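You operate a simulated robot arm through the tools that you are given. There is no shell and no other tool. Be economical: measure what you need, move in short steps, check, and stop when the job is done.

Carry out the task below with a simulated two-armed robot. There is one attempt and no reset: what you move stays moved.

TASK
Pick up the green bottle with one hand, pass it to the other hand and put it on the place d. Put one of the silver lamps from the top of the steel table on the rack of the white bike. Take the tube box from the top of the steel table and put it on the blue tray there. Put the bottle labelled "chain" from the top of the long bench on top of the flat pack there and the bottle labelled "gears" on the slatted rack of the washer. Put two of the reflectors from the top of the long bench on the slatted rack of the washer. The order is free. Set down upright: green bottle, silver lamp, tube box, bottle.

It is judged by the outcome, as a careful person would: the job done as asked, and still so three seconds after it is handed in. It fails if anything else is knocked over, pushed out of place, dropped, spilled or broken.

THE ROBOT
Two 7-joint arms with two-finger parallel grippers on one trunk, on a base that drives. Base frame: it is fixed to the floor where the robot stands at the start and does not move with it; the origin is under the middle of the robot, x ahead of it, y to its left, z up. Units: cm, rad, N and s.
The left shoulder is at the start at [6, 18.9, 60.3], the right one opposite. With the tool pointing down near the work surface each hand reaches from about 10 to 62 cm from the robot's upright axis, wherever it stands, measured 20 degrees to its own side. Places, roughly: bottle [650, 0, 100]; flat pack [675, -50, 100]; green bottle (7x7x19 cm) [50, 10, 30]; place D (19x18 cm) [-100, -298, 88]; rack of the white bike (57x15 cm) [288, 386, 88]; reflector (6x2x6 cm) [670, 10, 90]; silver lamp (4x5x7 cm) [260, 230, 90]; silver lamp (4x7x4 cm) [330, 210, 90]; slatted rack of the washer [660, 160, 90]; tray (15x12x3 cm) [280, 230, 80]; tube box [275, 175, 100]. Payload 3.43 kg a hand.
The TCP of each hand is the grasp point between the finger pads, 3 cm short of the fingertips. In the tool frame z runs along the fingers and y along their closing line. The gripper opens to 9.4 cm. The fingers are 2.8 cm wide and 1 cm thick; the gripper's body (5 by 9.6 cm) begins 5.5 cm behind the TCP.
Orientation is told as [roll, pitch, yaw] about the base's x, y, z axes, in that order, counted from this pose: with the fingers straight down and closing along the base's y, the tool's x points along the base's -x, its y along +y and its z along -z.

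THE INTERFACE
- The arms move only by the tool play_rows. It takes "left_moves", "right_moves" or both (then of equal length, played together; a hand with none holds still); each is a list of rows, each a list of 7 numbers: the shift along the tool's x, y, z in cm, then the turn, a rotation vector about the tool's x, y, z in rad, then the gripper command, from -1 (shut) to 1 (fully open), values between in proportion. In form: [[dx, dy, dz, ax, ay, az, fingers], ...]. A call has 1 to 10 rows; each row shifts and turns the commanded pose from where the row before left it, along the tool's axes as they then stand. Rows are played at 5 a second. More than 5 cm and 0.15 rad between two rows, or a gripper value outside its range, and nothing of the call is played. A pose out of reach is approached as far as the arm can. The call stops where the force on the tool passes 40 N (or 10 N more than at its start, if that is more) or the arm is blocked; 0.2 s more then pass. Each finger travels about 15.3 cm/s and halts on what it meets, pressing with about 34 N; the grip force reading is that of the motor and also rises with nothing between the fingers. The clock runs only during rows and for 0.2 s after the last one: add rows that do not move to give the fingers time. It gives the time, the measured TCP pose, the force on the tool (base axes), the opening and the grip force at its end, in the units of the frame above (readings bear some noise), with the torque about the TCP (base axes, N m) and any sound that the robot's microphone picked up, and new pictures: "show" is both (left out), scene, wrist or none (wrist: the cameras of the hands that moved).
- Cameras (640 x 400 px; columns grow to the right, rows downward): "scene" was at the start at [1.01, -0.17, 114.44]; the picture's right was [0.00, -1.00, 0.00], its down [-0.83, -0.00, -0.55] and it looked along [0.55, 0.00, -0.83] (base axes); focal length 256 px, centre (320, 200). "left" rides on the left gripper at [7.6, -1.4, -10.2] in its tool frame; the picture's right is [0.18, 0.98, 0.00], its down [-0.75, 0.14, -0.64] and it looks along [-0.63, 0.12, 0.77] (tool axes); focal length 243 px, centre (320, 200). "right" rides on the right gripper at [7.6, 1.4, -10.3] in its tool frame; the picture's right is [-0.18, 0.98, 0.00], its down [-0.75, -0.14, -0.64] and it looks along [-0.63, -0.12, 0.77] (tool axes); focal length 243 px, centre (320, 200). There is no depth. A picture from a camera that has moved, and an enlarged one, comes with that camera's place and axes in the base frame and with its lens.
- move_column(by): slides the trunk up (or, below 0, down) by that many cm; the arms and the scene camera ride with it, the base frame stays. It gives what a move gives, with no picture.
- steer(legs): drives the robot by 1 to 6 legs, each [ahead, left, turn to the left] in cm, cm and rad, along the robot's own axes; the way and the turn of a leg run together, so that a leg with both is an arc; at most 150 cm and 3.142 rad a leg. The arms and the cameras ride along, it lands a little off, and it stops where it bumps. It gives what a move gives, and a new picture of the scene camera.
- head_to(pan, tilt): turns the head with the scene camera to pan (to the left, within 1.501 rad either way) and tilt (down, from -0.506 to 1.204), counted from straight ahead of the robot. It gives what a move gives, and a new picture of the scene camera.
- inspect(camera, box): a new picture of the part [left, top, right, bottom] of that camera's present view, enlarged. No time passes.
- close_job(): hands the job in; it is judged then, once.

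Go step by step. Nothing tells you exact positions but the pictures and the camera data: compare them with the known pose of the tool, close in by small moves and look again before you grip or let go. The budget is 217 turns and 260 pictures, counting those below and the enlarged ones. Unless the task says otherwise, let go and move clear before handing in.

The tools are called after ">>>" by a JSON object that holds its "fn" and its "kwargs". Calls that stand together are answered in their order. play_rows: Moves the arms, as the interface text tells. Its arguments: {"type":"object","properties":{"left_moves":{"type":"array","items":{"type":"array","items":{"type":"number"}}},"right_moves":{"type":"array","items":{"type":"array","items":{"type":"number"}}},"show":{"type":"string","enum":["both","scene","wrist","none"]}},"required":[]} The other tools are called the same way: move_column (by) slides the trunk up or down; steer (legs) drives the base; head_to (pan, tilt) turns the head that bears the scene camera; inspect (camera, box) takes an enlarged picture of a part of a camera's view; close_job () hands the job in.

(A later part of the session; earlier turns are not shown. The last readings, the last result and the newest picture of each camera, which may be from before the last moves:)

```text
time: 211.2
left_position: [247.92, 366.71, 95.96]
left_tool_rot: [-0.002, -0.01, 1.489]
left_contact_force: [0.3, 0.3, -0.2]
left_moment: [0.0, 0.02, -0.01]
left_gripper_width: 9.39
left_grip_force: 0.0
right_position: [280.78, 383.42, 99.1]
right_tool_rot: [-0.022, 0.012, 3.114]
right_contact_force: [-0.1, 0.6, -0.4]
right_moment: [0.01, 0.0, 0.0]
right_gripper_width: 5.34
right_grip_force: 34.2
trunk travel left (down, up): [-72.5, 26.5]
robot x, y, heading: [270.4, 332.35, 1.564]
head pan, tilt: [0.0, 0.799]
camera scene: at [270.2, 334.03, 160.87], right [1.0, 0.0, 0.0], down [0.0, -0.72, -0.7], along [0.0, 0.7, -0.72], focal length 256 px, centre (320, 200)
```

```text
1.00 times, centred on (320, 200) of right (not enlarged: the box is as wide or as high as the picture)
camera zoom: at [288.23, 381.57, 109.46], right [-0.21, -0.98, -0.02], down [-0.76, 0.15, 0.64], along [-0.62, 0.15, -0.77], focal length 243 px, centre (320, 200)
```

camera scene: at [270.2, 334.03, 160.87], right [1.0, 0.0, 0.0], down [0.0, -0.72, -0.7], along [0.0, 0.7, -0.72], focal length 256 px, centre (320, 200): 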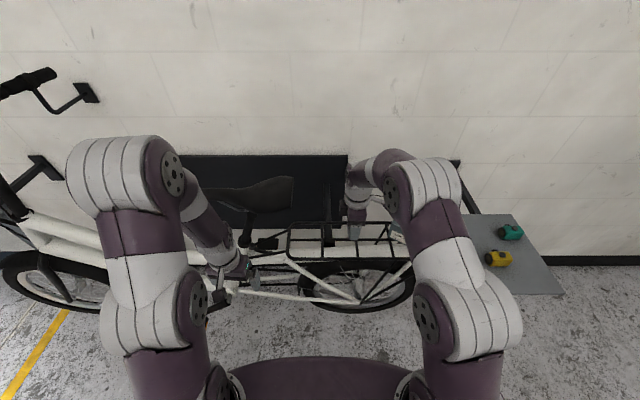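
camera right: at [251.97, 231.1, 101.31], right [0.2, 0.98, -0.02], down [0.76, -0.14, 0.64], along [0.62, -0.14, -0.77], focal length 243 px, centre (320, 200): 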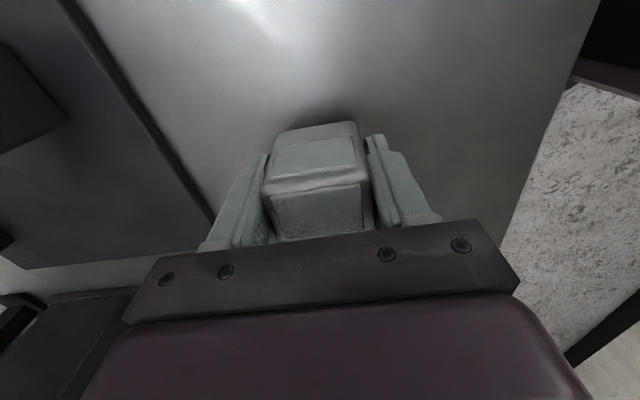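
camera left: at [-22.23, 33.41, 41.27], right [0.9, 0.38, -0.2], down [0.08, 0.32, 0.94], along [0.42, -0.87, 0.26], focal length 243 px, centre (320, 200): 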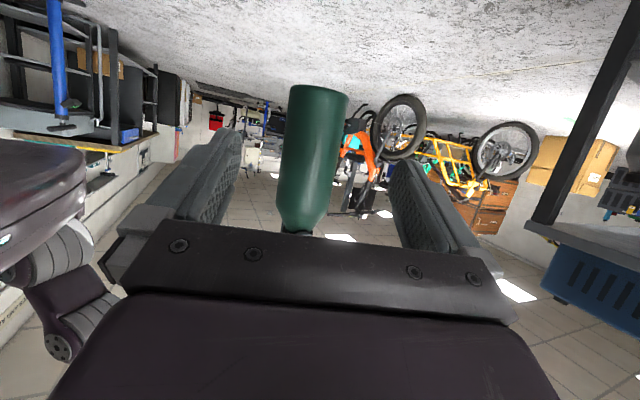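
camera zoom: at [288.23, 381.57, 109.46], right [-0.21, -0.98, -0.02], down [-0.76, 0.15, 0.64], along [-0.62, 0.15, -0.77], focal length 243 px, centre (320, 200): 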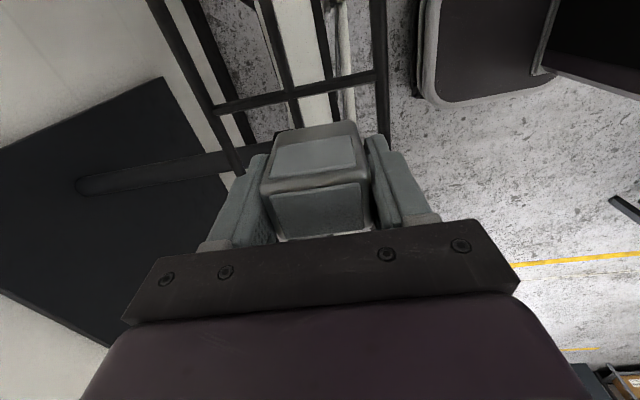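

>>> {"fn": "play_rows", "kwargs": {"right_moves": [[2.0, -2.3, 0, 0, 0, 0, -1], [0, 0, 2.5, 0, 0, 0, -1], [0, 0, 2, 0, 0, 0, -1], [0, 0, 0, 0, 0, 0, -1]], "show": "wrist"}}

>>> {"fn": "inspect", "kwargs": {"camera": "scene", "box": [280, 170, 440, 270]}}

```text
time: 212.2
left_position: [247.81, 366.67, 95.94]
left_tool_rot: [-0.001, -0.009, 1.491]
left_contact_force: [-0.6, -0.7, -0.4]
left_moment: [-0.02, -0.03, 0.0]
left_gripper_width: 9.39
left_grip_force: 0.0
right_position: [282.92, 385.81, 94.75]
right_tool_rot: [-0.022, 0.012, 3.114]
right_contact_force: [0.0, 0.0, -1.6]
right_moment: [0.0, 0.02, 0.0]
right_gripper_width: 5.37
right_grip_force: 34.2
trunk travel left (down, up): [-72.5, 26.5]
robot x, y, heading: [270.36, 332.02, 1.571]
head pan, tilt: [0.0, 0.799]
camera right: at [290.37, 383.9, 105.06], right [-0.21, -0.98, -0.02], down [-0.76, 0.15, 0.64], along [-0.62, 0.15, -0.77], focal length 243 px, centre (320, 200)
```

right: 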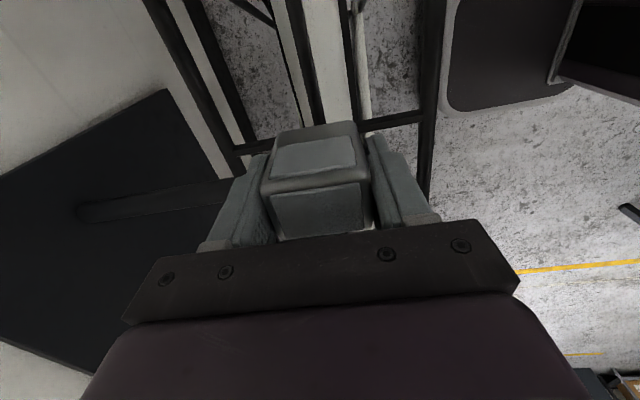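

```text
4.00 times, centred on (360, 220) of scene
camera zoom: at [270.22, 334.02, 160.87], right [1.0, 0.0, 0.0], down [0.0, -0.72, -0.7], along [0.0, 0.7, -0.72], focal length 1024 px, centre (160, 120)
```

zoom: 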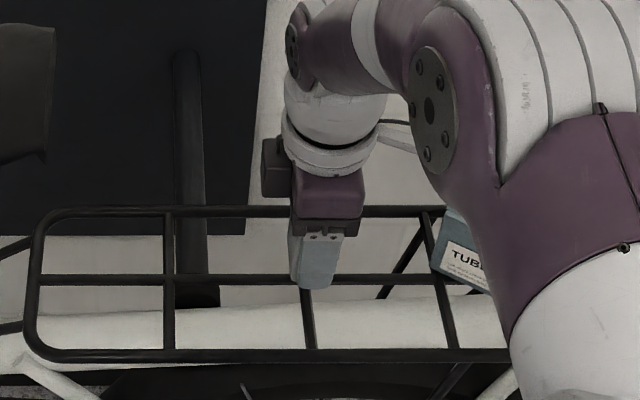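

The crossing is right under the lamp. I lower in small steps.

>>> {"fn": "play_rows", "kwargs": {"right_moves": [[0, 0, 0.8, 0, 0, 0, -1], [0, 0, 0.5, 0, 0, 0, -1], [0, 0, 0.4, 0, 0, 0, -1]], "show": "none"}}

```text
time: 213.0
left_position: [247.86, 366.66, 95.83]
left_tool_rot: [0.0, -0.01, 1.489]
left_contact_force: [-0.2, -0.5, 0.7]
left_moment: [0.0, -0.01, 0.0]
left_gripper_width: 9.39
left_grip_force: 0.0
right_position: [282.96, 385.91, 92.88]
right_tool_rot: [-0.021, 0.012, 3.116]
right_contact_force: [0.3, 1.6, -0.2]
right_moment: [0.01, 0.0, 0.01]
right_gripper_width: 5.37
right_grip_force: 34.0
trunk travel left (down, up): [-72.5, 26.5]
robot x, y, heading: [270.52, 332.18, 1.566]
head pan, tilt: [0.0, 0.799]
```

>>> {"fn": "play_rows", "kwargs": {"right_moves": [[0, 0, 0.3, 0, 0, 0, -1], [0, 0, 0.3, 0, 0, 0, -1]], "show": "none"}}

```text
time: 213.6
left_position: [247.86, 366.54, 95.93]
left_tool_rot: [-0.002, -0.011, 1.49]
left_contact_force: [-0.2, 0.1, -0.4]
left_moment: [0.02, -0.05, 0.01]
left_gripper_width: 9.41
left_grip_force: 0.1
right_position: [282.96, 386.03, 92.7]
right_tool_rot: [-0.027, 0.013, 3.114]
right_contact_force: [3.2, -0.4, 19.3]
right_moment: [-0.52, -0.12, 0.02]
right_gripper_width: 5.36
right_grip_force: 33.3
trunk travel left (down, up): [-72.5, 26.5]
robot x, y, heading: [270.45, 332.0, 1.572]
head pan, tilt: [0.0, 0.799]
```

Firm contact on the rack. I ease off slightly, release and rise.

>>> {"fn": "play_rows", "kwargs": {"right_moves": [[0, 0, -0.25, 0, 0, 0, -1], [0, 0, 0, 0, 0, 0, 0.25], [0, 0, 0, 0, 0, 0, 0.5], [0, 0, 0, 0, 0, 0, 0.5], [0, 0, -3, 0, 0, 0, 0.5], [0, 0, -4, 0, 0, 0, 0.5], [0, 0, -2, 0, 0, 0, 0.5]], "show": "both"}}

```text
time: 215.2
left_position: [247.78, 366.68, 95.79]
left_tool_rot: [-0.002, -0.007, 1.492]
left_contact_force: [0.3, 0.8, 0.0]
left_moment: [-0.03, 0.0, 0.01]
left_gripper_width: 9.42
left_grip_force: 0.0
right_position: [283.09, 385.64, 101.69]
right_tool_rot: [-0.021, 0.011, 3.114]
right_contact_force: [-0.3, 0.2, -0.7]
right_moment: [-0.01, -0.01, -0.02]
right_gripper_width: 7.06
right_grip_force: 0.1
trunk travel left (down, up): [-72.5, 26.5]
robot x, y, heading: [269.9, 332.1, 1.569]
head pan, tilt: [0.0, 0.799]
camera scene: at [270.23, 334.02, 160.87], right [1.0, 0.0, 0.0], down [0.0, -0.72, -0.7], along [0.0, 0.7, -0.72], focal length 256 px, centre (320, 200)
camera right: at [290.45, 383.76, 112.02], right [-0.21, -0.98, -0.02], down [-0.76, 0.15, 0.64], along [-0.62, 0.15, -0.77], focal length 243 px, centre (320, 200)
```

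scene: 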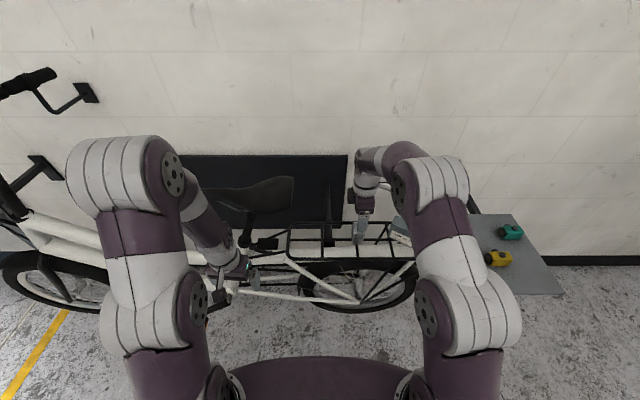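
right: 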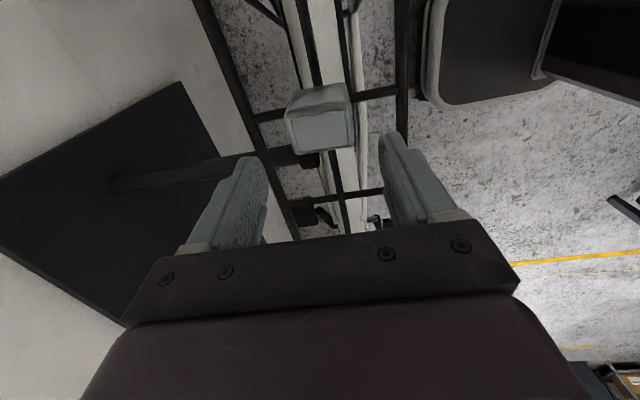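

The lamp stands upright on the rack. Next is the far end: I back off and drive toward the long bench and washer.

>>> {"fn": "steer", "kwargs": {"legs": [[-32, 0, 0], [0, 0, -1.571], [150, 0, 0], [45, 0, 0], [60, -100, 0], [40, -80, 0]]}}

>>> {"fn": "head_to", "kwargs": {"pan": 0, "tilt": 0.55}}

```text
time: 240.3
left_position: [606.21, 151.11, 95.94]
left_tool_rot: [-0.002, -0.007, -0.016]
left_contact_force: [-0.6, 0.4, 0.4]
left_moment: [0.02, -0.04, 0.0]
left_gripper_width: 9.41
left_grip_force: 0.1
right_position: [627.37, 117.25, 101.65]
right_tool_rot: [-0.022, 0.012, 1.608]
right_contact_force: [0.7, 0.4, 0.1]
right_moment: [0.0, 0.01, -0.03]
right_gripper_width: 7.04
right_grip_force: 0.1
trunk travel left (down, up): [-72.5, 26.5]
robot x, y, heading: [573.23, 126.58, 0.053]
head pan, tilt: [0.0, 0.799]
camera scene: at [575.14, 126.4, 160.87], right [0.06, -1.0, 0.0], down [-0.72, -0.04, -0.7], along [0.7, 0.04, -0.72], focal length 256 px, centre (320, 200)
```

scene: 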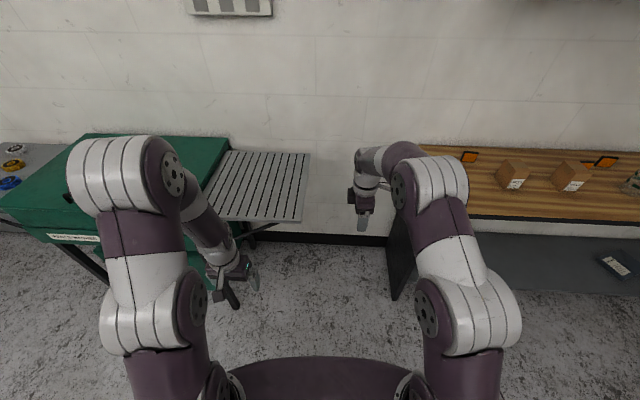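

```text
time: 241.0
left_position: [606.13, 151.14, 95.88]
left_tool_rot: [-0.001, -0.009, -0.016]
left_contact_force: [0.3, -0.1, -0.2]
left_moment: [0.01, -0.01, 0.02]
left_gripper_width: 9.37
left_grip_force: 0.0
right_position: [627.28, 117.28, 101.59]
right_tool_rot: [-0.022, 0.013, 1.608]
right_contact_force: [-0.5, 0.2, -1.1]
right_moment: [0.0, 0.01, 0.03]
right_gripper_width: 7.03
right_grip_force: 0.0
trunk travel left (down, up): [-72.5, 26.5]
robot x, y, heading: [572.94, 126.82, 0.063]
head pan, tilt: [0.0, 0.55]
camera scene: at [576.04, 126.47, 163.0], right [0.06, -1.0, 0.0], down [-0.52, -0.03, -0.85], along [0.85, 0.05, -0.52], focal length 256 px, centre (320, 200)
```

scene: 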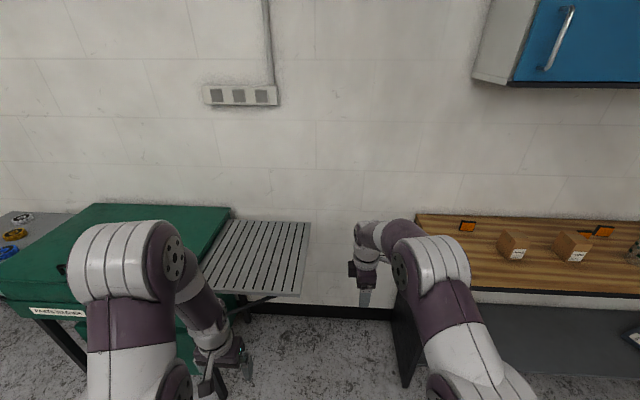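

The slatted rack spans about x 635–678, y 137–175. I raise the column for better reach and sidestep to the long bench.

>>> {"fn": "move_column", "kwargs": {"by": 15}}

>>> {"fn": "steer", "kwargs": {"legs": [[0, 0, -0.06], [0, -105, 0]]}}

>>> {"fn": "head_to", "kwargs": {"pan": -0.35, "tilt": 0.7}}

```text
time: 242.8
left_position: [606.11, 151.08, 110.83]
left_tool_rot: [-0.001, -0.008, -0.016]
left_contact_force: [0.0, -0.4, 0.0]
left_moment: [-0.01, 0.02, -0.02]
left_gripper_width: 9.42
left_grip_force: 0.0
right_position: [627.29, 117.19, 116.68]
right_tool_rot: [-0.021, 0.012, 1.608]
right_contact_force: [-0.6, 0.3, 0.2]
right_moment: [0.05, 0.0, 0.02]
right_gripper_width: 7.06
right_grip_force: 0.1
trunk travel left (down, up): [-87.5, 11.5]
robot x, y, heading: [573.01, 126.47, 0.06]
head pan, tilt: [0.0, 0.55]
```

```text
time: 248.6
left_position: [607.83, 46.01, 110.92]
left_tool_rot: [-0.001, -0.011, -0.066]
left_contact_force: [0.5, 0.4, 0.3]
left_moment: [0.01, -0.02, 0.0]
left_gripper_width: 9.4
left_grip_force: 0.1
right_position: [627.26, 11.2, 116.66]
right_tool_rot: [-0.019, 0.012, 1.555]
right_contact_force: [0.4, 0.3, 0.6]
right_moment: [-0.01, -0.01, -0.02]
right_gripper_width: 7.06
right_grip_force: 0.0
trunk travel left (down, up): [-87.5, 11.5]
robot x, y, heading: [573.59, 23.28, 0.011]
head pan, tilt: [0.0, 0.55]
camera scene: at [576.58, 23.05, 178.01], right [0.01, -1.0, 0.0], down [-0.52, -0.01, -0.85], along [0.85, 0.01, -0.52], focal length 256 px, centre (320, 200)
```

scene: 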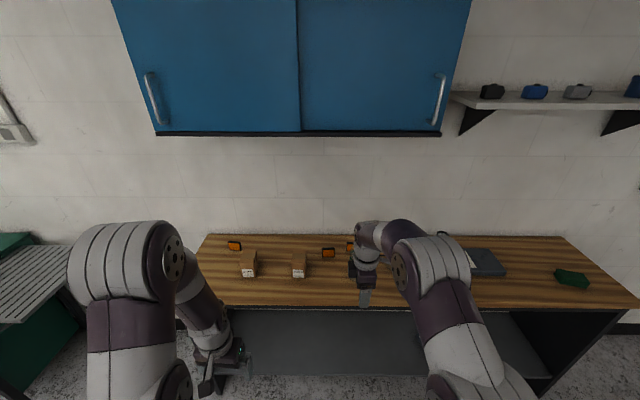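

```text
time: 249.4
left_position: [607.92, 45.99, 110.75]
left_tool_rot: [-0.001, -0.009, -0.067]
left_contact_force: [0.1, -0.4, -0.5]
left_moment: [0.0, 0.02, -0.02]
left_gripper_width: 9.42
left_grip_force: 0.0
right_position: [627.27, 11.05, 116.69]
right_tool_rot: [-0.021, 0.013, 1.558]
right_contact_force: [0.1, 0.3, 0.0]
right_moment: [0.0, -0.02, 0.0]
right_gripper_width: 7.05
right_grip_force: 0.1
trunk travel left (down, up): [-87.5, 11.5]
robot x, y, heading: [573.5, 23.29, 0.003]
head pan, tilt: [-0.351, 0.7]
camera scene: at [575.61, 20.05, 176.7], right [-0.33, -0.94, 0.0], down [-0.61, 0.22, -0.77], along [0.72, -0.26, -0.64], focal length 256 px, centre (320, 200)
```

scene: 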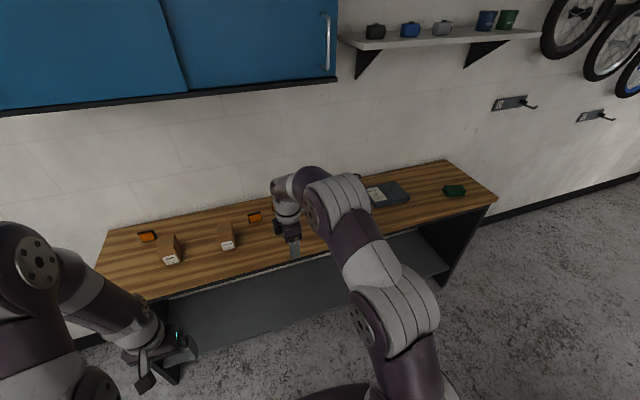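

>>> {"fn": "steer", "kwargs": {"legs": [[0, -32, 0]]}}

>>> {"fn": "head_to", "kwargs": {"pan": 0, "tilt": 0.6}}

>>> {"fn": "inspect", "kwargs": {"camera": "scene", "box": [160, 160, 480, 360]}}

```text
time: 251.5
left_position: [608.07, 14.01, 110.91]
left_tool_rot: [-0.004, -0.01, -0.063]
left_contact_force: [0.0, -0.9, -0.6]
left_moment: [0.0, 0.01, 0.02]
left_gripper_width: 9.4
left_grip_force: 0.1
right_position: [627.71, -20.67, 116.7]
right_tool_rot: [-0.02, 0.013, 1.559]
right_contact_force: [0.4, -0.1, 0.8]
right_moment: [-0.03, 0.01, 0.01]
right_gripper_width: 7.06
right_grip_force: 0.0
trunk travel left (down, up): [-87.5, 11.5]
robot x, y, heading: [573.97, -9.17, 0.017]
head pan, tilt: [-0.351, 0.7]
camera scene: at [575.98, -12.0, 176.7], right [-0.33, -0.94, 0.0], down [-0.61, 0.21, -0.77], along [0.72, -0.25, -0.64], focal length 256 px, centre (320, 200)
```

scene: 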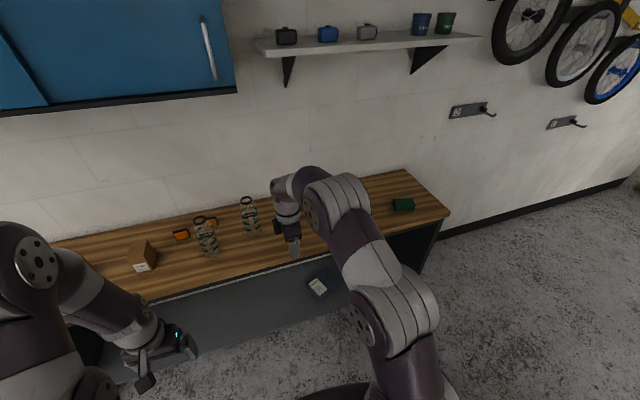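

```text
time: 252.4
left_position: [608.1, 13.9, 110.88]
left_tool_rot: [-0.002, -0.01, -0.063]
left_contact_force: [-0.8, -0.7, 0.2]
left_moment: [0.02, -0.04, 0.03]
left_gripper_width: 9.38
left_grip_force: 0.2
right_position: [627.79, -20.95, 116.62]
right_tool_rot: [-0.02, 0.012, 1.56]
right_contact_force: [-0.4, -0.3, 0.2]
right_moment: [0.01, -0.04, 0.01]
right_gripper_width: 7.06
right_grip_force: 0.1
trunk travel left (down, up): [-87.5, 11.5]
robot x, y, heading: [574.22, -8.94, 0.018]
head pan, tilt: [0.0, 0.6]
camera scene: at [576.8, -9.33, 177.56], right [0.01, -1.0, 0.0], down [-0.57, -0.01, -0.82], along [0.82, 0.01, -0.57], focal length 256 px, centre (320, 200)
```

scene: 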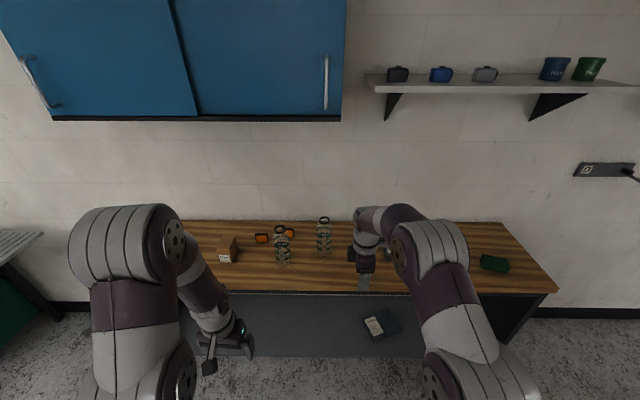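

```text
2.00 times, centred on (320, 260) of scene
camera zoom: at [576.8, -9.33, 177.56], right [0.01, -1.0, 0.0], down [-0.57, -0.01, -0.82], along [0.82, 0.01, -0.57], focal length 512 px, centre (320, 80)
```

zoom: 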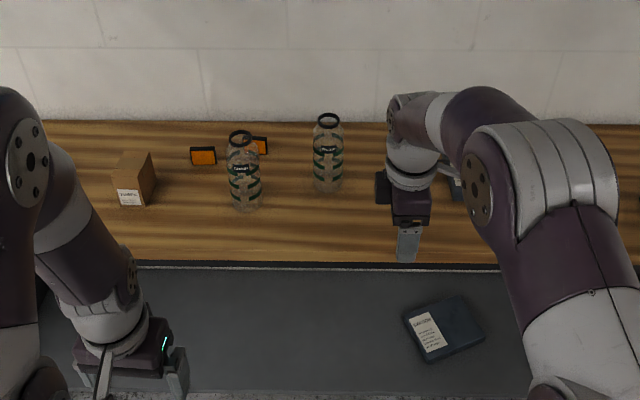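

>>> {"fn": "inspect", "kwargs": {"camera": "scene", "box": [210, 205, 350, 275]}}

```text
4.57 times, centred on (280, 240) of scene
camera zoom: at [576.8, -9.33, 177.56], right [0.01, -1.0, 0.0], down [-0.57, -0.01, -0.82], along [0.82, 0.01, -0.57], focal length 1171 px, centre (503, 17)
```

zoom: 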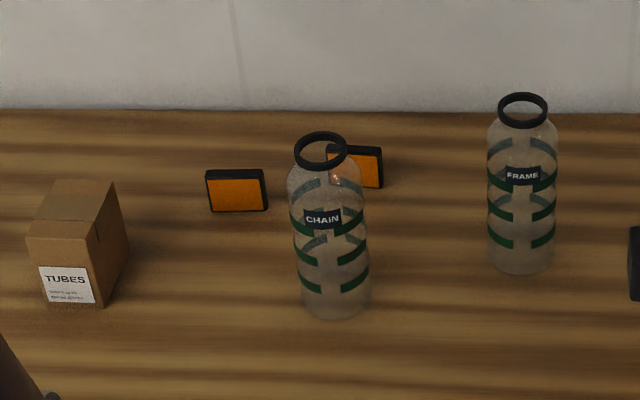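

"CHAIN" is at about (657, 8), "FRAME" at (662, -10). I look down to gauge how close the base can get to the bench.

>>> {"fn": "head_to", "kwargs": {"pan": 0, "tilt": 1.2}}

```text
time: 253.4
left_position: [608.13, 13.84, 110.84]
left_tool_rot: [-0.004, -0.007, -0.062]
left_contact_force: [-0.2, 0.9, 1.0]
left_moment: [-0.01, 0.01, 0.0]
left_gripper_width: 9.41
left_grip_force: 0.0
right_position: [627.8, -20.91, 116.57]
right_tool_rot: [-0.021, 0.013, 1.562]
right_contact_force: [-0.5, -0.5, 0.3]
right_moment: [-0.04, 0.01, 0.01]
right_gripper_width: 7.04
right_grip_force: 0.0
trunk travel left (down, up): [-87.5, 11.5]
robot x, y, heading: [573.97, -9.48, 0.014]
head pan, tilt: [0.0, 1.201]
camera scene: at [573.56, -9.3, 173.1], right [0.01, -1.0, 0.0], down [-0.93, -0.01, -0.36], along [0.36, 0.0, -0.93], focal length 256 px, centre (320, 200)
```

scene: 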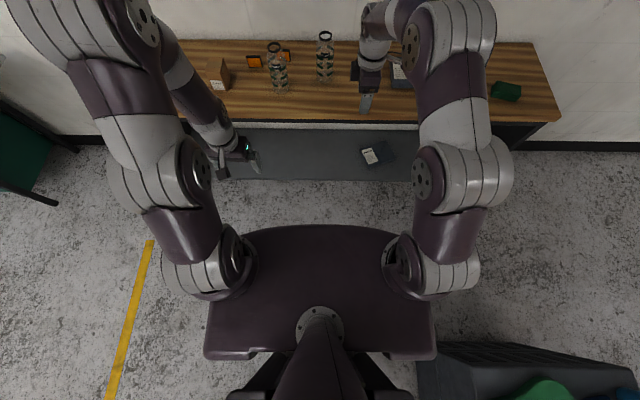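

I pull the right arm back to uncover the third bottle and flat pack.

>>> {"fn": "play_rows", "kwargs": {"right_moves": [[3, 4, 0, 0, 0, 0, 1], [3, 4, 0, 0, 0, 0, 1], [3, 4, 0, 0, 0, 0, 1], [3, 4, 0, 0, 0, 0, 1]], "show": "none"}}

>>> {"fn": "head_to", "kwargs": {"pan": -0.1, "tilt": 0.8}}

>>> {"fn": "inspect", "kwargs": {"camera": "scene", "box": [240, 120, 480, 270]}}

```text
time: 254.4
left_position: [608.03, 13.82, 110.93]
left_tool_rot: [-0.001, -0.01, -0.062]
left_contact_force: [-0.6, 0.1, 0.1]
left_moment: [0.01, -0.02, 0.02]
left_gripper_width: 9.4
left_grip_force: 0.1
right_position: [611.37, -32.81, 116.39]
right_tool_rot: [-0.025, 0.012, 1.559]
right_contact_force: [-0.1, 0.2, 0.1]
right_moment: [-0.01, 0.0, 0.0]
right_gripper_width: 9.41
right_grip_force: 0.1
trunk travel left (down, up): [-87.5, 11.5]
robot x, y, heading: [573.57, -8.58, 0.013]
head pan, tilt: [0.0, 1.201]
```

```text
time: 255.2
left_position: [608.22, 13.83, 110.79]
left_tool_rot: [0.0, -0.01, -0.062]
left_contact_force: [-0.1, -0.3, -0.1]
left_moment: [0.0, 0.0, 0.03]
left_gripper_width: 9.37
left_grip_force: 0.0
right_position: [611.72, -32.82, 116.3]
right_tool_rot: [-0.021, 0.013, 1.562]
right_contact_force: [-0.4, -0.2, -0.4]
right_moment: [-0.01, 0.01, -0.01]
right_gripper_width: 9.39
right_grip_force: 0.1
trunk travel left (down, up): [-87.5, 11.5]
robot x, y, heading: [573.87, -9.22, 0.011]
head pan, tilt: [-0.099, 0.799]
camera scene: at [576.07, -10.02, 175.86], right [-0.09, -1.0, 0.0], down [-0.72, 0.06, -0.7], along [0.69, -0.06, -0.72], focal length 256 px, centre (320, 200)
```

scene: 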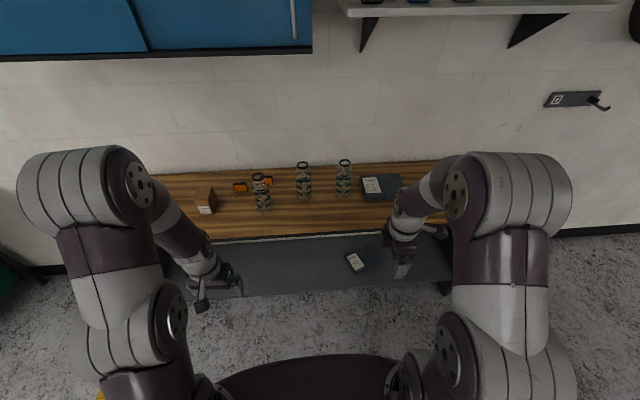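

```text
2.67 times, centred on (360, 195) of scene
camera zoom: at [576.07, -10.02, 175.86], right [-0.09, -1.0, 0.0], down [-0.72, 0.06, -0.7], along [0.69, -0.06, -0.72], focal length 683 px, centre (213, 213)
```

zoom: 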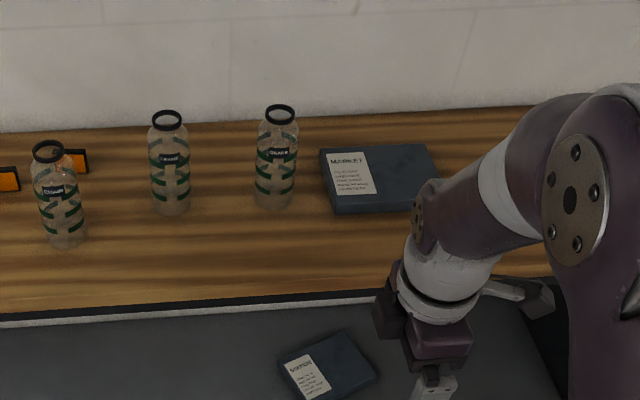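

"GEARS" stands at (663.5, -29) beside the flat pack (x 658–672, y -39…-61). I drive up to the bench to take "CHAIN" with the right hand.

>>> {"fn": "steer", "kwargs": {"legs": [[0, 27, -0.011], [31, 0, 0]]}}

>>> {"fn": "inspect", "kwargs": {"camera": "right", "box": [0, 0, 640, 400]}}

```text
time: 258.8
left_position: [639.12, 40.37, 110.9]
left_tool_rot: [-0.001, -0.01, -0.068]
left_contact_force: [-0.1, -0.8, 0.3]
left_moment: [0.02, -0.06, 0.01]
left_gripper_width: 9.42
left_grip_force: 0.0
right_position: [642.37, -6.36, 116.34]
right_tool_rot: [-0.022, 0.013, 1.555]
right_contact_force: [-0.5, 0.2, 0.2]
right_moment: [0.02, 0.02, 0.0]
right_gripper_width: 9.39
right_grip_force: 0.0
trunk travel left (down, up): [-87.5, 11.5]
robot x, y, heading: [605.04, 17.61, 0.005]
head pan, tilt: [-0.099, 0.799]
camera scene: at [606.75, 16.61, 175.88], right [-0.09, -1.0, 0.0], down [-0.71, 0.07, -0.7], along [0.69, -0.06, -0.72], focal length 256 px, centre (320, 200)
```

scene: 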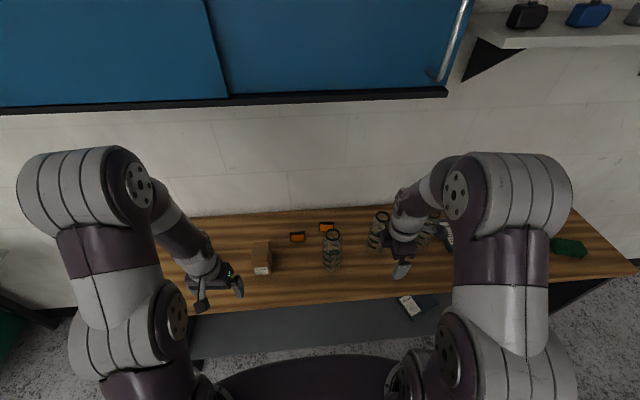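

```text
1.00 times, centred on (320, 200) of right (not enlarged: the box is as wide or as high as the picture)
camera zoom: at [640.57, -13.81, 126.69], right [-0.98, 0.2, -0.02], down [0.14, 0.76, 0.64], along [0.15, 0.62, -0.77], focal length 243 px, centre (320, 200)
```

zoom: 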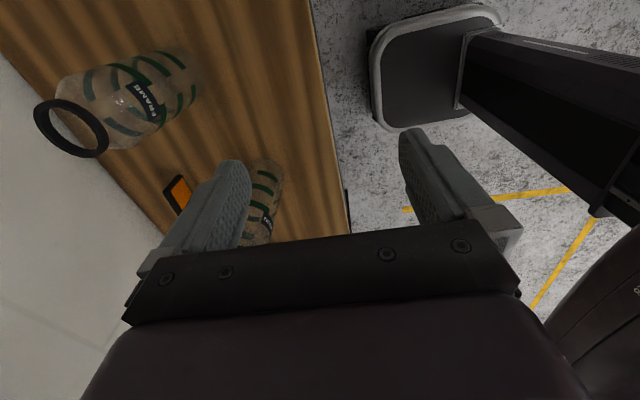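

>>> {"fn": "play_rows", "kwargs": {"right_moves": [[-2.9, -2.96, 0, 0, 0, 0, 1], [-2.9, -2.96, 0, 0, 0, 0, 1], [-2.9, -2.96, 0, 0, 0, 0, 1], [-2.9, -2.96, 0, 0, 0, 0, 1], [-2.9, -2.96, 0, 0, 0, 0, 1]], "show": "both"}}

```text
time: 260.0
left_position: [639.36, 40.42, 110.83]
left_tool_rot: [-0.003, -0.007, -0.068]
left_contact_force: [-0.7, 0.4, -0.7]
left_moment: [-0.04, 0.03, -0.01]
left_gripper_width: 9.39
left_grip_force: 0.2
right_position: [657.61, 7.82, 116.22]
right_tool_rot: [-0.022, 0.011, 1.555]
right_contact_force: [0.4, 0.4, 0.5]
right_moment: [-0.01, 0.04, -0.01]
right_gripper_width: 9.4
right_grip_force: 0.1
trunk travel left (down, up): [-87.5, 11.5]
robot x, y, heading: [604.67, 17.78, 0.011]
head pan, tilt: [-0.099, 0.799]
camera scene: at [607.14, 16.77, 175.87], right [-0.09, -1.0, 0.0], down [-0.71, 0.07, -0.7], along [0.69, -0.06, -0.72], focal length 256 px, centre (320, 200)
camera right: at [655.8, 0.45, 126.64], right [-0.98, 0.2, -0.02], down [0.14, 0.76, 0.63], along [0.14, 0.62, -0.77], focal length 243 px, centre (320, 200)
```

scene: 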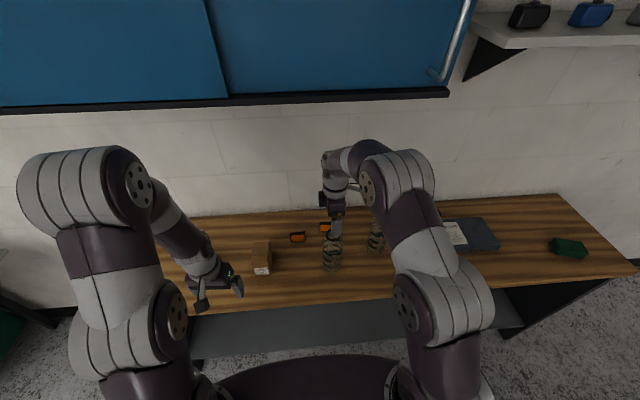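
right: 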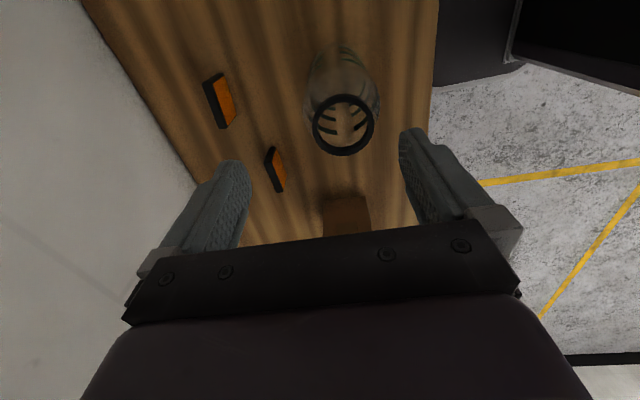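

Ring centre at about (655.9, 8.3), top z≈107.7. I correct and descend partway.

>>> {"fn": "play_rows", "kwargs": {"right_moves": [[-0.5, 1.7, 0, 0, 0, 0, 1], [0, 0, 3, 0, 0, 0, 1], [0, 0, 2, 0, 0, 0, 1], [0, 0, 0, 0, 0, 0, 1]], "show": "wrist"}}

```text
time: 261.0
left_position: [639.15, 40.31, 110.84]
left_tool_rot: [-0.001, -0.01, -0.067]
left_contact_force: [-0.2, -0.3, -0.5]
left_moment: [-0.02, -0.01, 0.03]
left_gripper_width: 9.38
left_grip_force: 0.1
right_position: [655.79, 8.36, 111.33]
right_tool_rot: [-0.023, 0.012, 1.554]
right_contact_force: [0.1, -0.1, -0.7]
right_moment: [-0.02, 0.0, -0.04]
right_gripper_width: 9.37
right_grip_force: 0.1
trunk travel left (down, up): [-87.5, 11.5]
robot x, y, heading: [604.84, 17.91, 0.004]
head pan, tilt: [-0.099, 0.799]
camera right: at [654.06, 0.83, 121.75], right [-0.98, 0.2, -0.02], down [0.14, 0.76, 0.64], along [0.15, 0.62, -0.77], focal length 243 px, centre (320, 200)
```

right: 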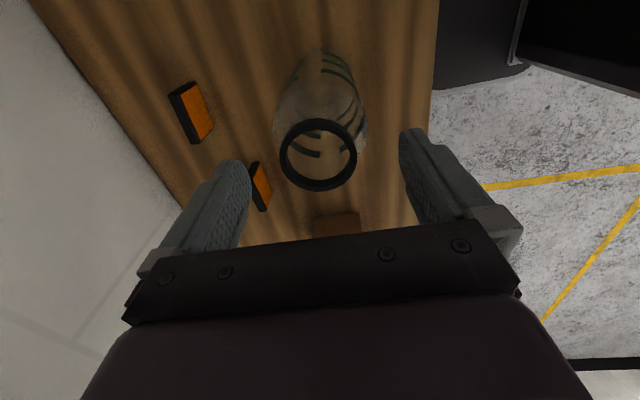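

Centred; the ring top is at z≈108.5. I lower to TCP 103.8 and close.

>>> {"fn": "play_rows", "kwargs": {"right_moves": [[0.4, -0.2, 2.5, 0, 0, 0, 1], [0, 0, 2.5, 0, 0, 0, 1], [0, 0, 2.5, 0, 0, 0, 1], [0, 0, 0, 0, 0, 0, 1]], "show": "both"}}

```text
time: 262.0
left_position: [639.21, 40.47, 110.86]
left_tool_rot: [-0.003, -0.008, -0.068]
left_contact_force: [0.0, 0.2, 1.0]
left_moment: [-0.02, -0.02, 0.02]
left_gripper_width: 9.39
left_grip_force: 0.0
right_position: [656.21, 7.95, 103.95]
right_tool_rot: [-0.02, 0.012, 1.555]
right_contact_force: [0.3, -0.6, -0.4]
right_moment: [0.02, 0.02, -0.01]
right_gripper_width: 9.4
right_grip_force: 0.1
trunk travel left (down, up): [-87.5, 11.5]
robot x, y, heading: [604.91, 17.46, 0.007]
head pan, tilt: [-0.099, 0.799]
camera scene: at [606.93, 16.63, 175.87], right [-0.09, -1.0, 0.0], down [-0.71, 0.07, -0.7], along [0.69, -0.06, -0.72], focal length 256 px, centre (320, 200)
camera right: at [654.46, 0.42, 114.2], right [-0.98, 0.2, -0.02], down [0.14, 0.76, 0.64], along [0.14, 0.62, -0.77], focal length 243 px, centre (320, 200)
```

scene: 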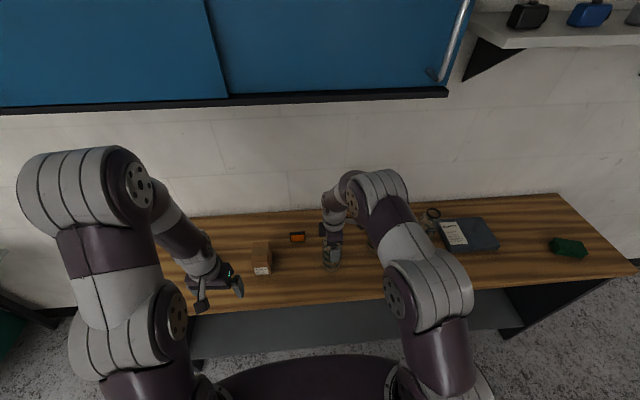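
right: 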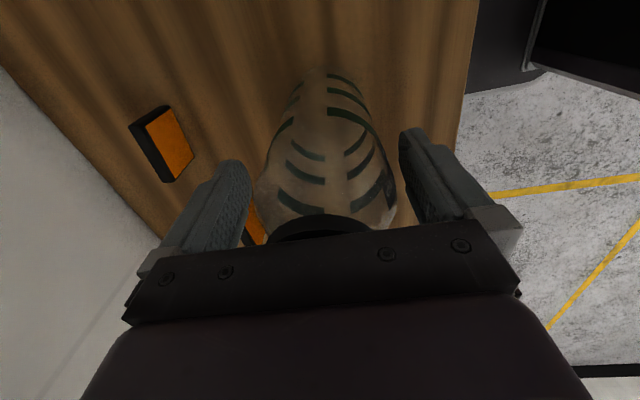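

>>> {"fn": "play_rows", "kwargs": {"right_moves": [[0, 0, 0, 0, 0, 0, -1], [0, 0, 0, 0, 0, 0, -1], [0, 0, 0, 0, 0, 0, -1], [0, 0, -2.5, 0, 0, 0, -1], [0, 0, -3, 0, 0, 0, -1], [0, 0, -3, 0, 0, 0, -1]], "show": "both"}}

```text
time: 263.4
left_position: [639.04, 40.45, 110.91]
left_tool_rot: [-0.001, -0.008, -0.067]
left_contact_force: [0.2, -0.1, 0.2]
left_moment: [-0.01, -0.01, -0.03]
left_gripper_width: 9.41
left_grip_force: 0.1
right_position: [656.05, 8.01, 112.49]
right_tool_rot: [-0.021, 0.011, 1.555]
right_contact_force: [0.4, 0.0, 0.0]
right_moment: [0.05, 0.01, 0.02]
right_gripper_width: 6.86
right_grip_force: 33.7
trunk travel left (down, up): [-87.5, 11.5]
robot x, y, heading: [605.01, 17.93, 0.006]
head pan, tilt: [-0.099, 0.799]
camera scene: at [606.9, 16.64, 175.87], right [-0.09, -1.0, 0.0], down [-0.71, 0.07, -0.7], along [0.69, -0.06, -0.72], focal length 256 px, centre (320, 200)
camera right: at [654.26, 0.54, 122.75], right [-0.98, 0.2, -0.02], down [0.14, 0.76, 0.64], along [0.14, 0.62, -0.77], focal length 243 px, centre (320, 200)
```

scene: 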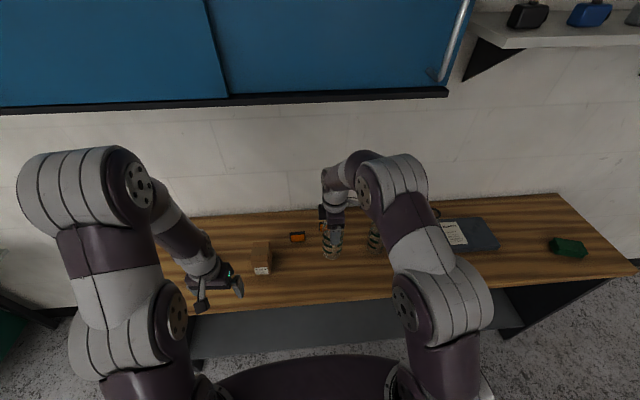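
right: 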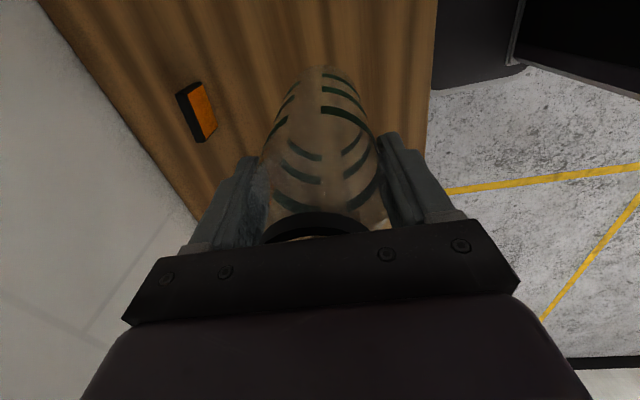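

Held. I back off 20 cm, sidestep to the flat pack and drive in again.

>>> {"fn": "steer", "kwargs": {"legs": [[-20, 0, 0], [0, -57, 0], [18, 0, 0]]}}

>>> {"fn": "inspect", "kwargs": {"camera": "right", "box": [0, 0, 640, 400]}}

```text
time: 268.9
left_position: [637.18, -15.75, 111.02]
left_tool_rot: [-0.003, -0.011, -0.07]
left_contact_force: [0.1, 0.9, 0.0]
left_moment: [-0.01, 0.02, 0.0]
left_gripper_width: 9.41
left_grip_force: 0.1
right_position: [653.92, -48.22, 112.47]
right_tool_rot: [-0.023, 0.01, 1.551]
right_contact_force: [0.3, -0.1, -1.0]
right_moment: [-0.01, -0.04, -0.01]
right_gripper_width: 6.81
right_grip_force: 34.0
trunk travel left (down, up): [-87.5, 11.5]
robot x, y, heading: [603.08, -38.51, 0.005]
head pan, tilt: [-0.099, 0.799]
camera scene: at [604.71, -39.46, 175.88], right [-0.09, -1.0, 0.0], down [-0.71, 0.07, -0.7], along [0.7, -0.07, -0.72], focal length 256 px, centre (320, 200)
```

scene: 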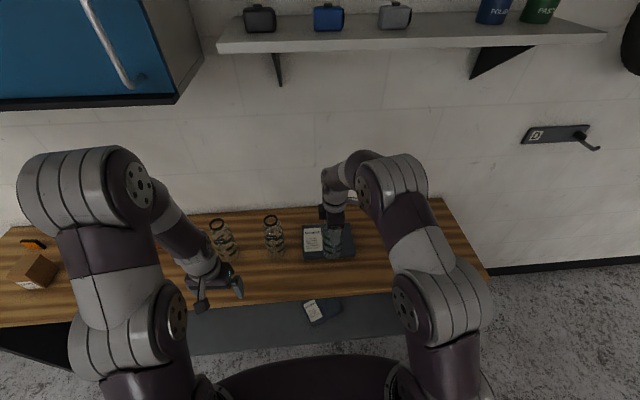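

```text
1.00 times, centred on (320, 200) of right (not enlarged: the box is as wide or as high as the picture)
camera zoom: at [652.14, -55.7, 122.84], right [-0.98, 0.2, -0.03], down [0.14, 0.76, 0.64], along [0.15, 0.62, -0.77], focal length 243 px, centre (320, 200)
```

zoom: 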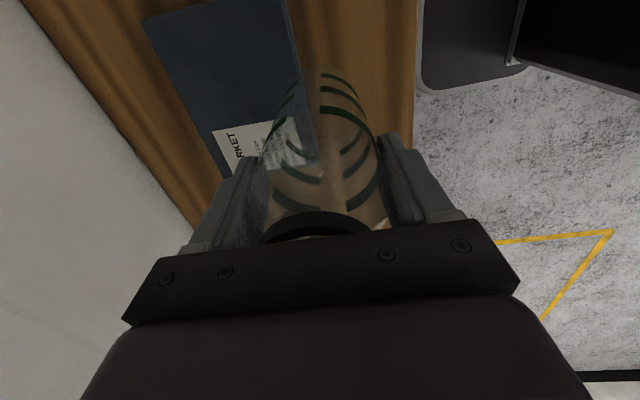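

The flat pack spans x 657–672, y -39…-60. I drive 5 cm closer and set the bottle over its centre.

>>> {"fn": "steer", "kwargs": {"legs": [[5, 0, 0]]}}

>>> {"fn": "play_rows", "kwargs": {"right_moves": [[0.2, -2.6, 0, 0, 0, 0, -1], [0.2, -2.6, 0, 0, 0, 0, -1], [0, 0, 1.5, 0, 0, 0, -1], [0, 0, 1.5, 0, 0, 0, -1]], "show": "both"}}

```text
time: 269.9
left_position: [641.67, -15.83, 110.96]
left_tool_rot: [0.0, -0.014, -0.071]
left_contact_force: [-1.2, 0.2, 0.3]
left_moment: [0.01, -0.04, -0.04]
left_gripper_width: 9.41
left_grip_force: 0.1
right_position: [658.48, -48.22, 112.74]
right_tool_rot: [-0.026, 0.013, 1.551]
right_contact_force: [-0.6, 0.4, 0.4]
right_moment: [0.05, -0.02, 0.02]
right_gripper_width: 6.86
right_grip_force: 34.4
trunk travel left (down, up): [-87.5, 11.5]
robot x, y, heading: [607.58, -38.6, 0.007]
head pan, tilt: [-0.099, 0.799]
camera scene: at [609.05, -39.49, 175.89], right [-0.09, -1.0, 0.0], down [-0.71, 0.07, -0.7], along [0.7, -0.07, -0.71], focal length 256 px, centre (320, 200)
```

scene: 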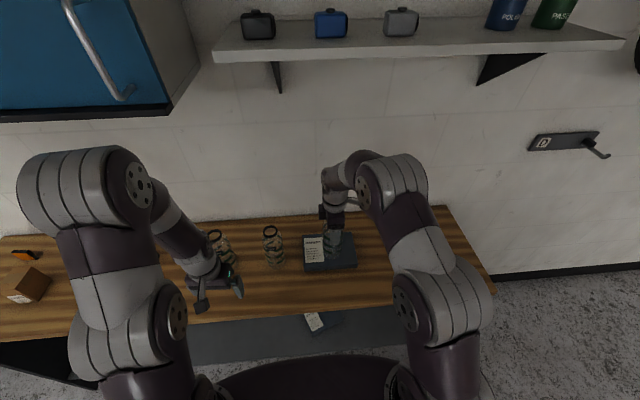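

```text
time: 270.9
left_position: [642.23, -15.84, 110.86]
left_tool_rot: [-0.001, -0.007, -0.071]
left_contact_force: [-1.0, -0.1, 0.4]
left_moment: [-0.04, 0.01, -0.02]
left_gripper_width: 9.38
left_grip_force: 0.1
right_position: [664.26, -48.76, 109.68]
right_tool_rot: [-0.021, 0.013, 1.551]
right_contact_force: [0.3, -0.8, -1.0]
right_moment: [0.0, -0.01, 0.03]
right_gripper_width: 6.87
right_grip_force: 34.1
trunk travel left (down, up): [-87.5, 11.5]
robot x, y, heading: [607.9, -38.2, 0.004]
head pan, tilt: [-0.099, 0.799]
camera scene: at [609.87, -39.48, 175.87], right [-0.09, -1.0, 0.0], down [-0.71, 0.07, -0.7], along [0.69, -0.07, -0.72], focal length 256 px, centre (320, 200)
camera right: at [662.48, -56.28, 119.89], right [-0.98, 0.2, -0.02], down [0.14, 0.76, 0.64], along [0.15, 0.62, -0.77], focal length 243 px, centre (320, 200)
```

scene: 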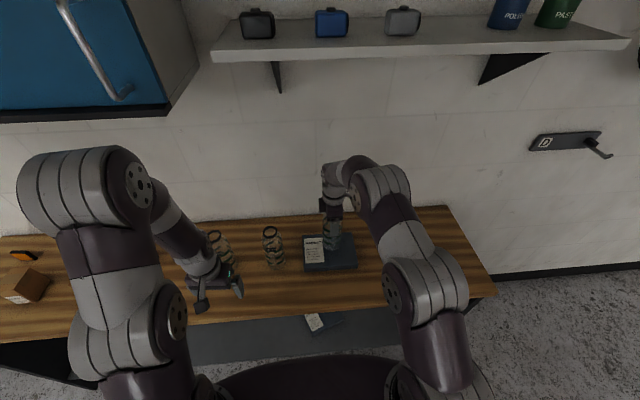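
right: 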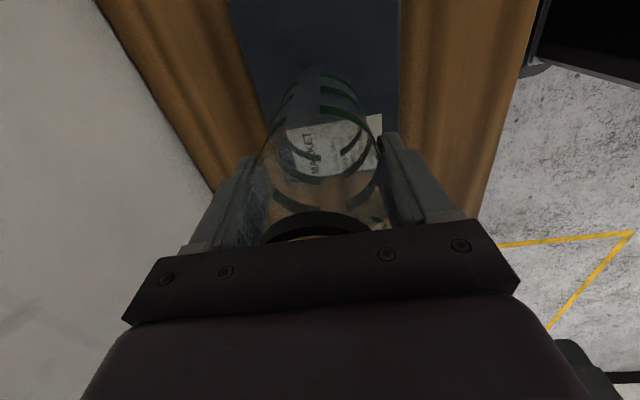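

>>> {"fn": "play_rows", "kwargs": {"right_moves": [[0, 0, 1, 0, 0, 0, -1], [0, 0, 0.5, 0, 0, 0, -1], [0, 0, 0.4, 0, 0, 0, -1], [0, 0, 0.3, 0, 0, 0, -1]], "show": "none"}}

```text
time: 271.9
left_position: [642.24, -15.81, 110.89]
left_tool_rot: [-0.001, -0.008, -0.072]
left_contact_force: [-0.4, 0.3, 0.6]
left_moment: [0.01, 0.0, -0.03]
left_gripper_width: 9.39
left_grip_force: 0.1
right_position: [664.34, -48.65, 107.24]
right_tool_rot: [-0.02, 0.012, 1.55]
right_contact_force: [-0.4, -0.2, -1.2]
right_moment: [0.01, 0.02, -0.02]
right_gripper_width: 6.86
right_grip_force: 34.3
trunk travel left (down, up): [-87.5, 11.5]
robot x, y, heading: [607.69, -38.44, 0.003]
head pan, tilt: [-0.099, 0.799]
```

>>> {"fn": "play_rows", "kwargs": {"right_moves": [[0, 0, 0.4, 0, 0, 0, -1], [0, 0, 0.3, 0, 0, 0, -1], [0, 0, 0.3, 0, 0, 0, -1]], "show": "wrist"}}

```text
time: 272.7
left_position: [641.94, -15.69, 110.99]
left_tool_rot: [-0.001, -0.012, -0.071]
left_contact_force: [0.0, 0.2, -0.3]
left_moment: [0.01, 0.04, 0.01]
left_gripper_width: 9.42
left_grip_force: 0.1
right_position: [664.26, -48.68, 106.7]
right_tool_rot: [-0.033, 0.011, 1.552]
right_contact_force: [2.5, -0.1, 31.2]
right_moment: [0.09, 0.57, -0.12]
right_gripper_width: 6.92
right_grip_force: 34.1
trunk travel left (down, up): [-87.5, 11.5]
robot x, y, heading: [608.03, -38.47, 0.006]
head pan, tilt: [-0.099, 0.799]
camera right: at [662.39, -56.19, 117.1], right [-0.98, 0.2, -0.03], down [0.13, 0.76, 0.64], along [0.16, 0.62, -0.77], focal length 243 px, centre (320, 200)
```

right: 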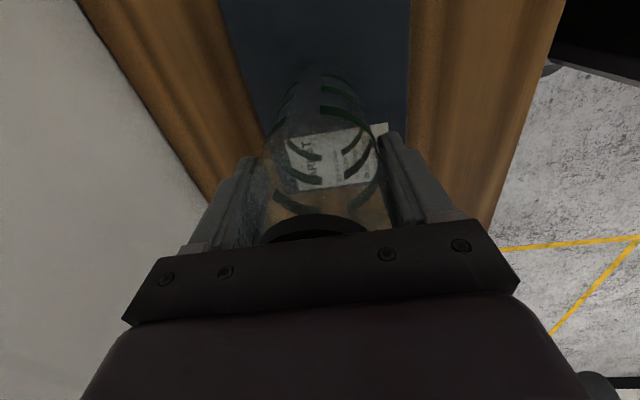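

Contact. I relieve the pressure, open and rise.

>>> {"fn": "play_rows", "kwargs": {"right_moves": [[0, 0, -0.35, 0, 0, 0, -1], [0, 0, 0, 0, 0, 0, 0.7], [0, 0, 0, 0, 0, 0, 1], [0, 0, 0, 0, 0, 0, 1], [0, 0, -3, 0, 0, 0, 1], [0, 0, -4, 0, 0, 0, 1], [0, 0, -4, 0, 0, 0, 1], [0, 0, -2, 0, 0, 0, 1]], "show": "both"}}

```text
time: 274.5
left_position: [642.09, -15.81, 110.9]
left_tool_rot: [-0.001, -0.01, -0.072]
left_contact_force: [0.0, 0.0, -0.1]
left_moment: [-0.02, -0.02, 0.0]
left_gripper_width: 9.41
left_grip_force: 0.1
right_position: [662.35, -48.9, 118.43]
right_tool_rot: [-0.023, 0.012, 1.552]
right_contact_force: [-0.1, 0.5, -0.1]
right_moment: [0.0, -0.01, 0.02]
right_gripper_width: 9.41
right_grip_force: 0.1
right hand out of reach, approached as far as the arm can: row 7, 8
trunk travel left (down, up): [-87.5, 11.5]
robot x, y, heading: [607.8, -38.33, 0.005]
head pan, tilt: [-0.099, 0.799]
camera scene: at [609.71, -39.47, 175.87], right [-0.09, -1.0, 0.0], down [-0.71, 0.07, -0.7], along [0.69, -0.07, -0.72], focal length 256 px, centre (320, 200)
camera right: at [660.55, -56.48, 128.71], right [-0.98, 0.2, -0.02], down [0.14, 0.76, 0.64], along [0.15, 0.62, -0.77], focal length 243 px, centre (320, 200)
```

scene: 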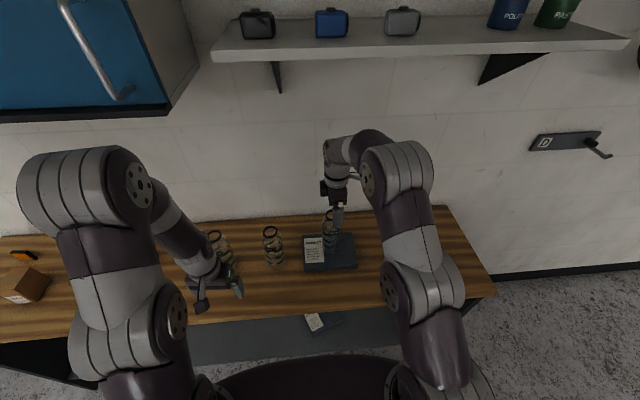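
right: 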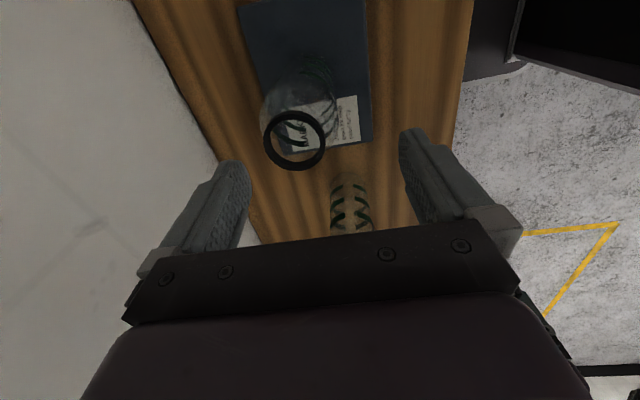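

"CHAIN" stands on the flat pack. Next "GEARS" at about (661.3, -28.6): I sidestep left 20 cm.

>>> {"fn": "steer", "kwargs": {"legs": [[0, 20.5, 0]]}}

>>> {"fn": "inspect", "kwargs": {"camera": "right", "box": [0, 0, 640, 400]}}

```text
time: 276.1
left_position: [642.11, 4.57, 110.94]
left_tool_rot: [-0.002, -0.008, -0.075]
left_contact_force: [0.0, 0.1, 0.0]
left_moment: [0.02, -0.01, 0.03]
left_gripper_width: 9.39
left_grip_force: 0.0
right_position: [662.29, -28.6, 118.31]
right_tool_rot: [-0.021, 0.01, 1.551]
right_contact_force: [0.8, 0.7, 0.6]
right_moment: [0.03, 0.01, -0.02]
right_gripper_width: 9.4
right_grip_force: 0.1
trunk travel left (down, up): [-87.5, 11.5]
robot x, y, heading: [608.16, -17.75, 0.007]
head pan, tilt: [-0.099, 0.799]
camera scene: at [609.8, -19.12, 175.87], right [-0.1, -1.0, 0.0], down [-0.71, 0.07, -0.7], along [0.69, -0.07, -0.72], focal length 256 px, centre (320, 200)
```

scene: 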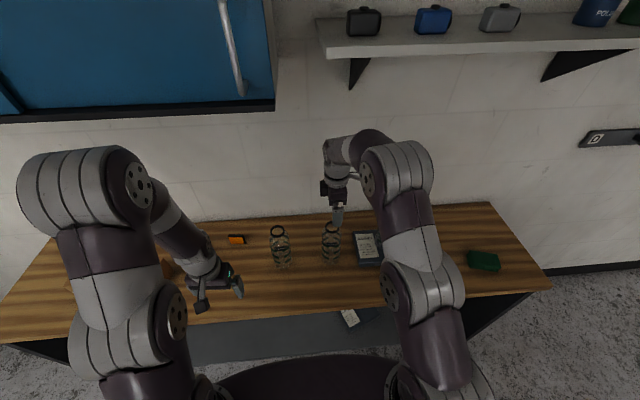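

```text
1.00 times, centred on (320, 200) of right (not enlarged: the box is as wide or as high as the picture)
camera zoom: at [660.6, -36.14, 128.65], right [-0.98, 0.2, -0.02], down [0.14, 0.76, 0.64], along [0.15, 0.62, -0.77], focal length 243 px, centre (320, 200)
```

zoom: 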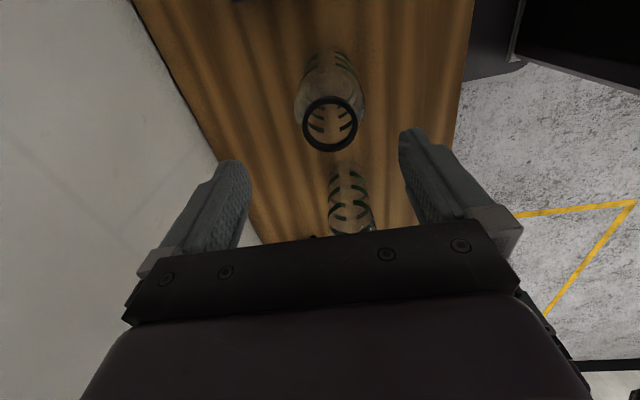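

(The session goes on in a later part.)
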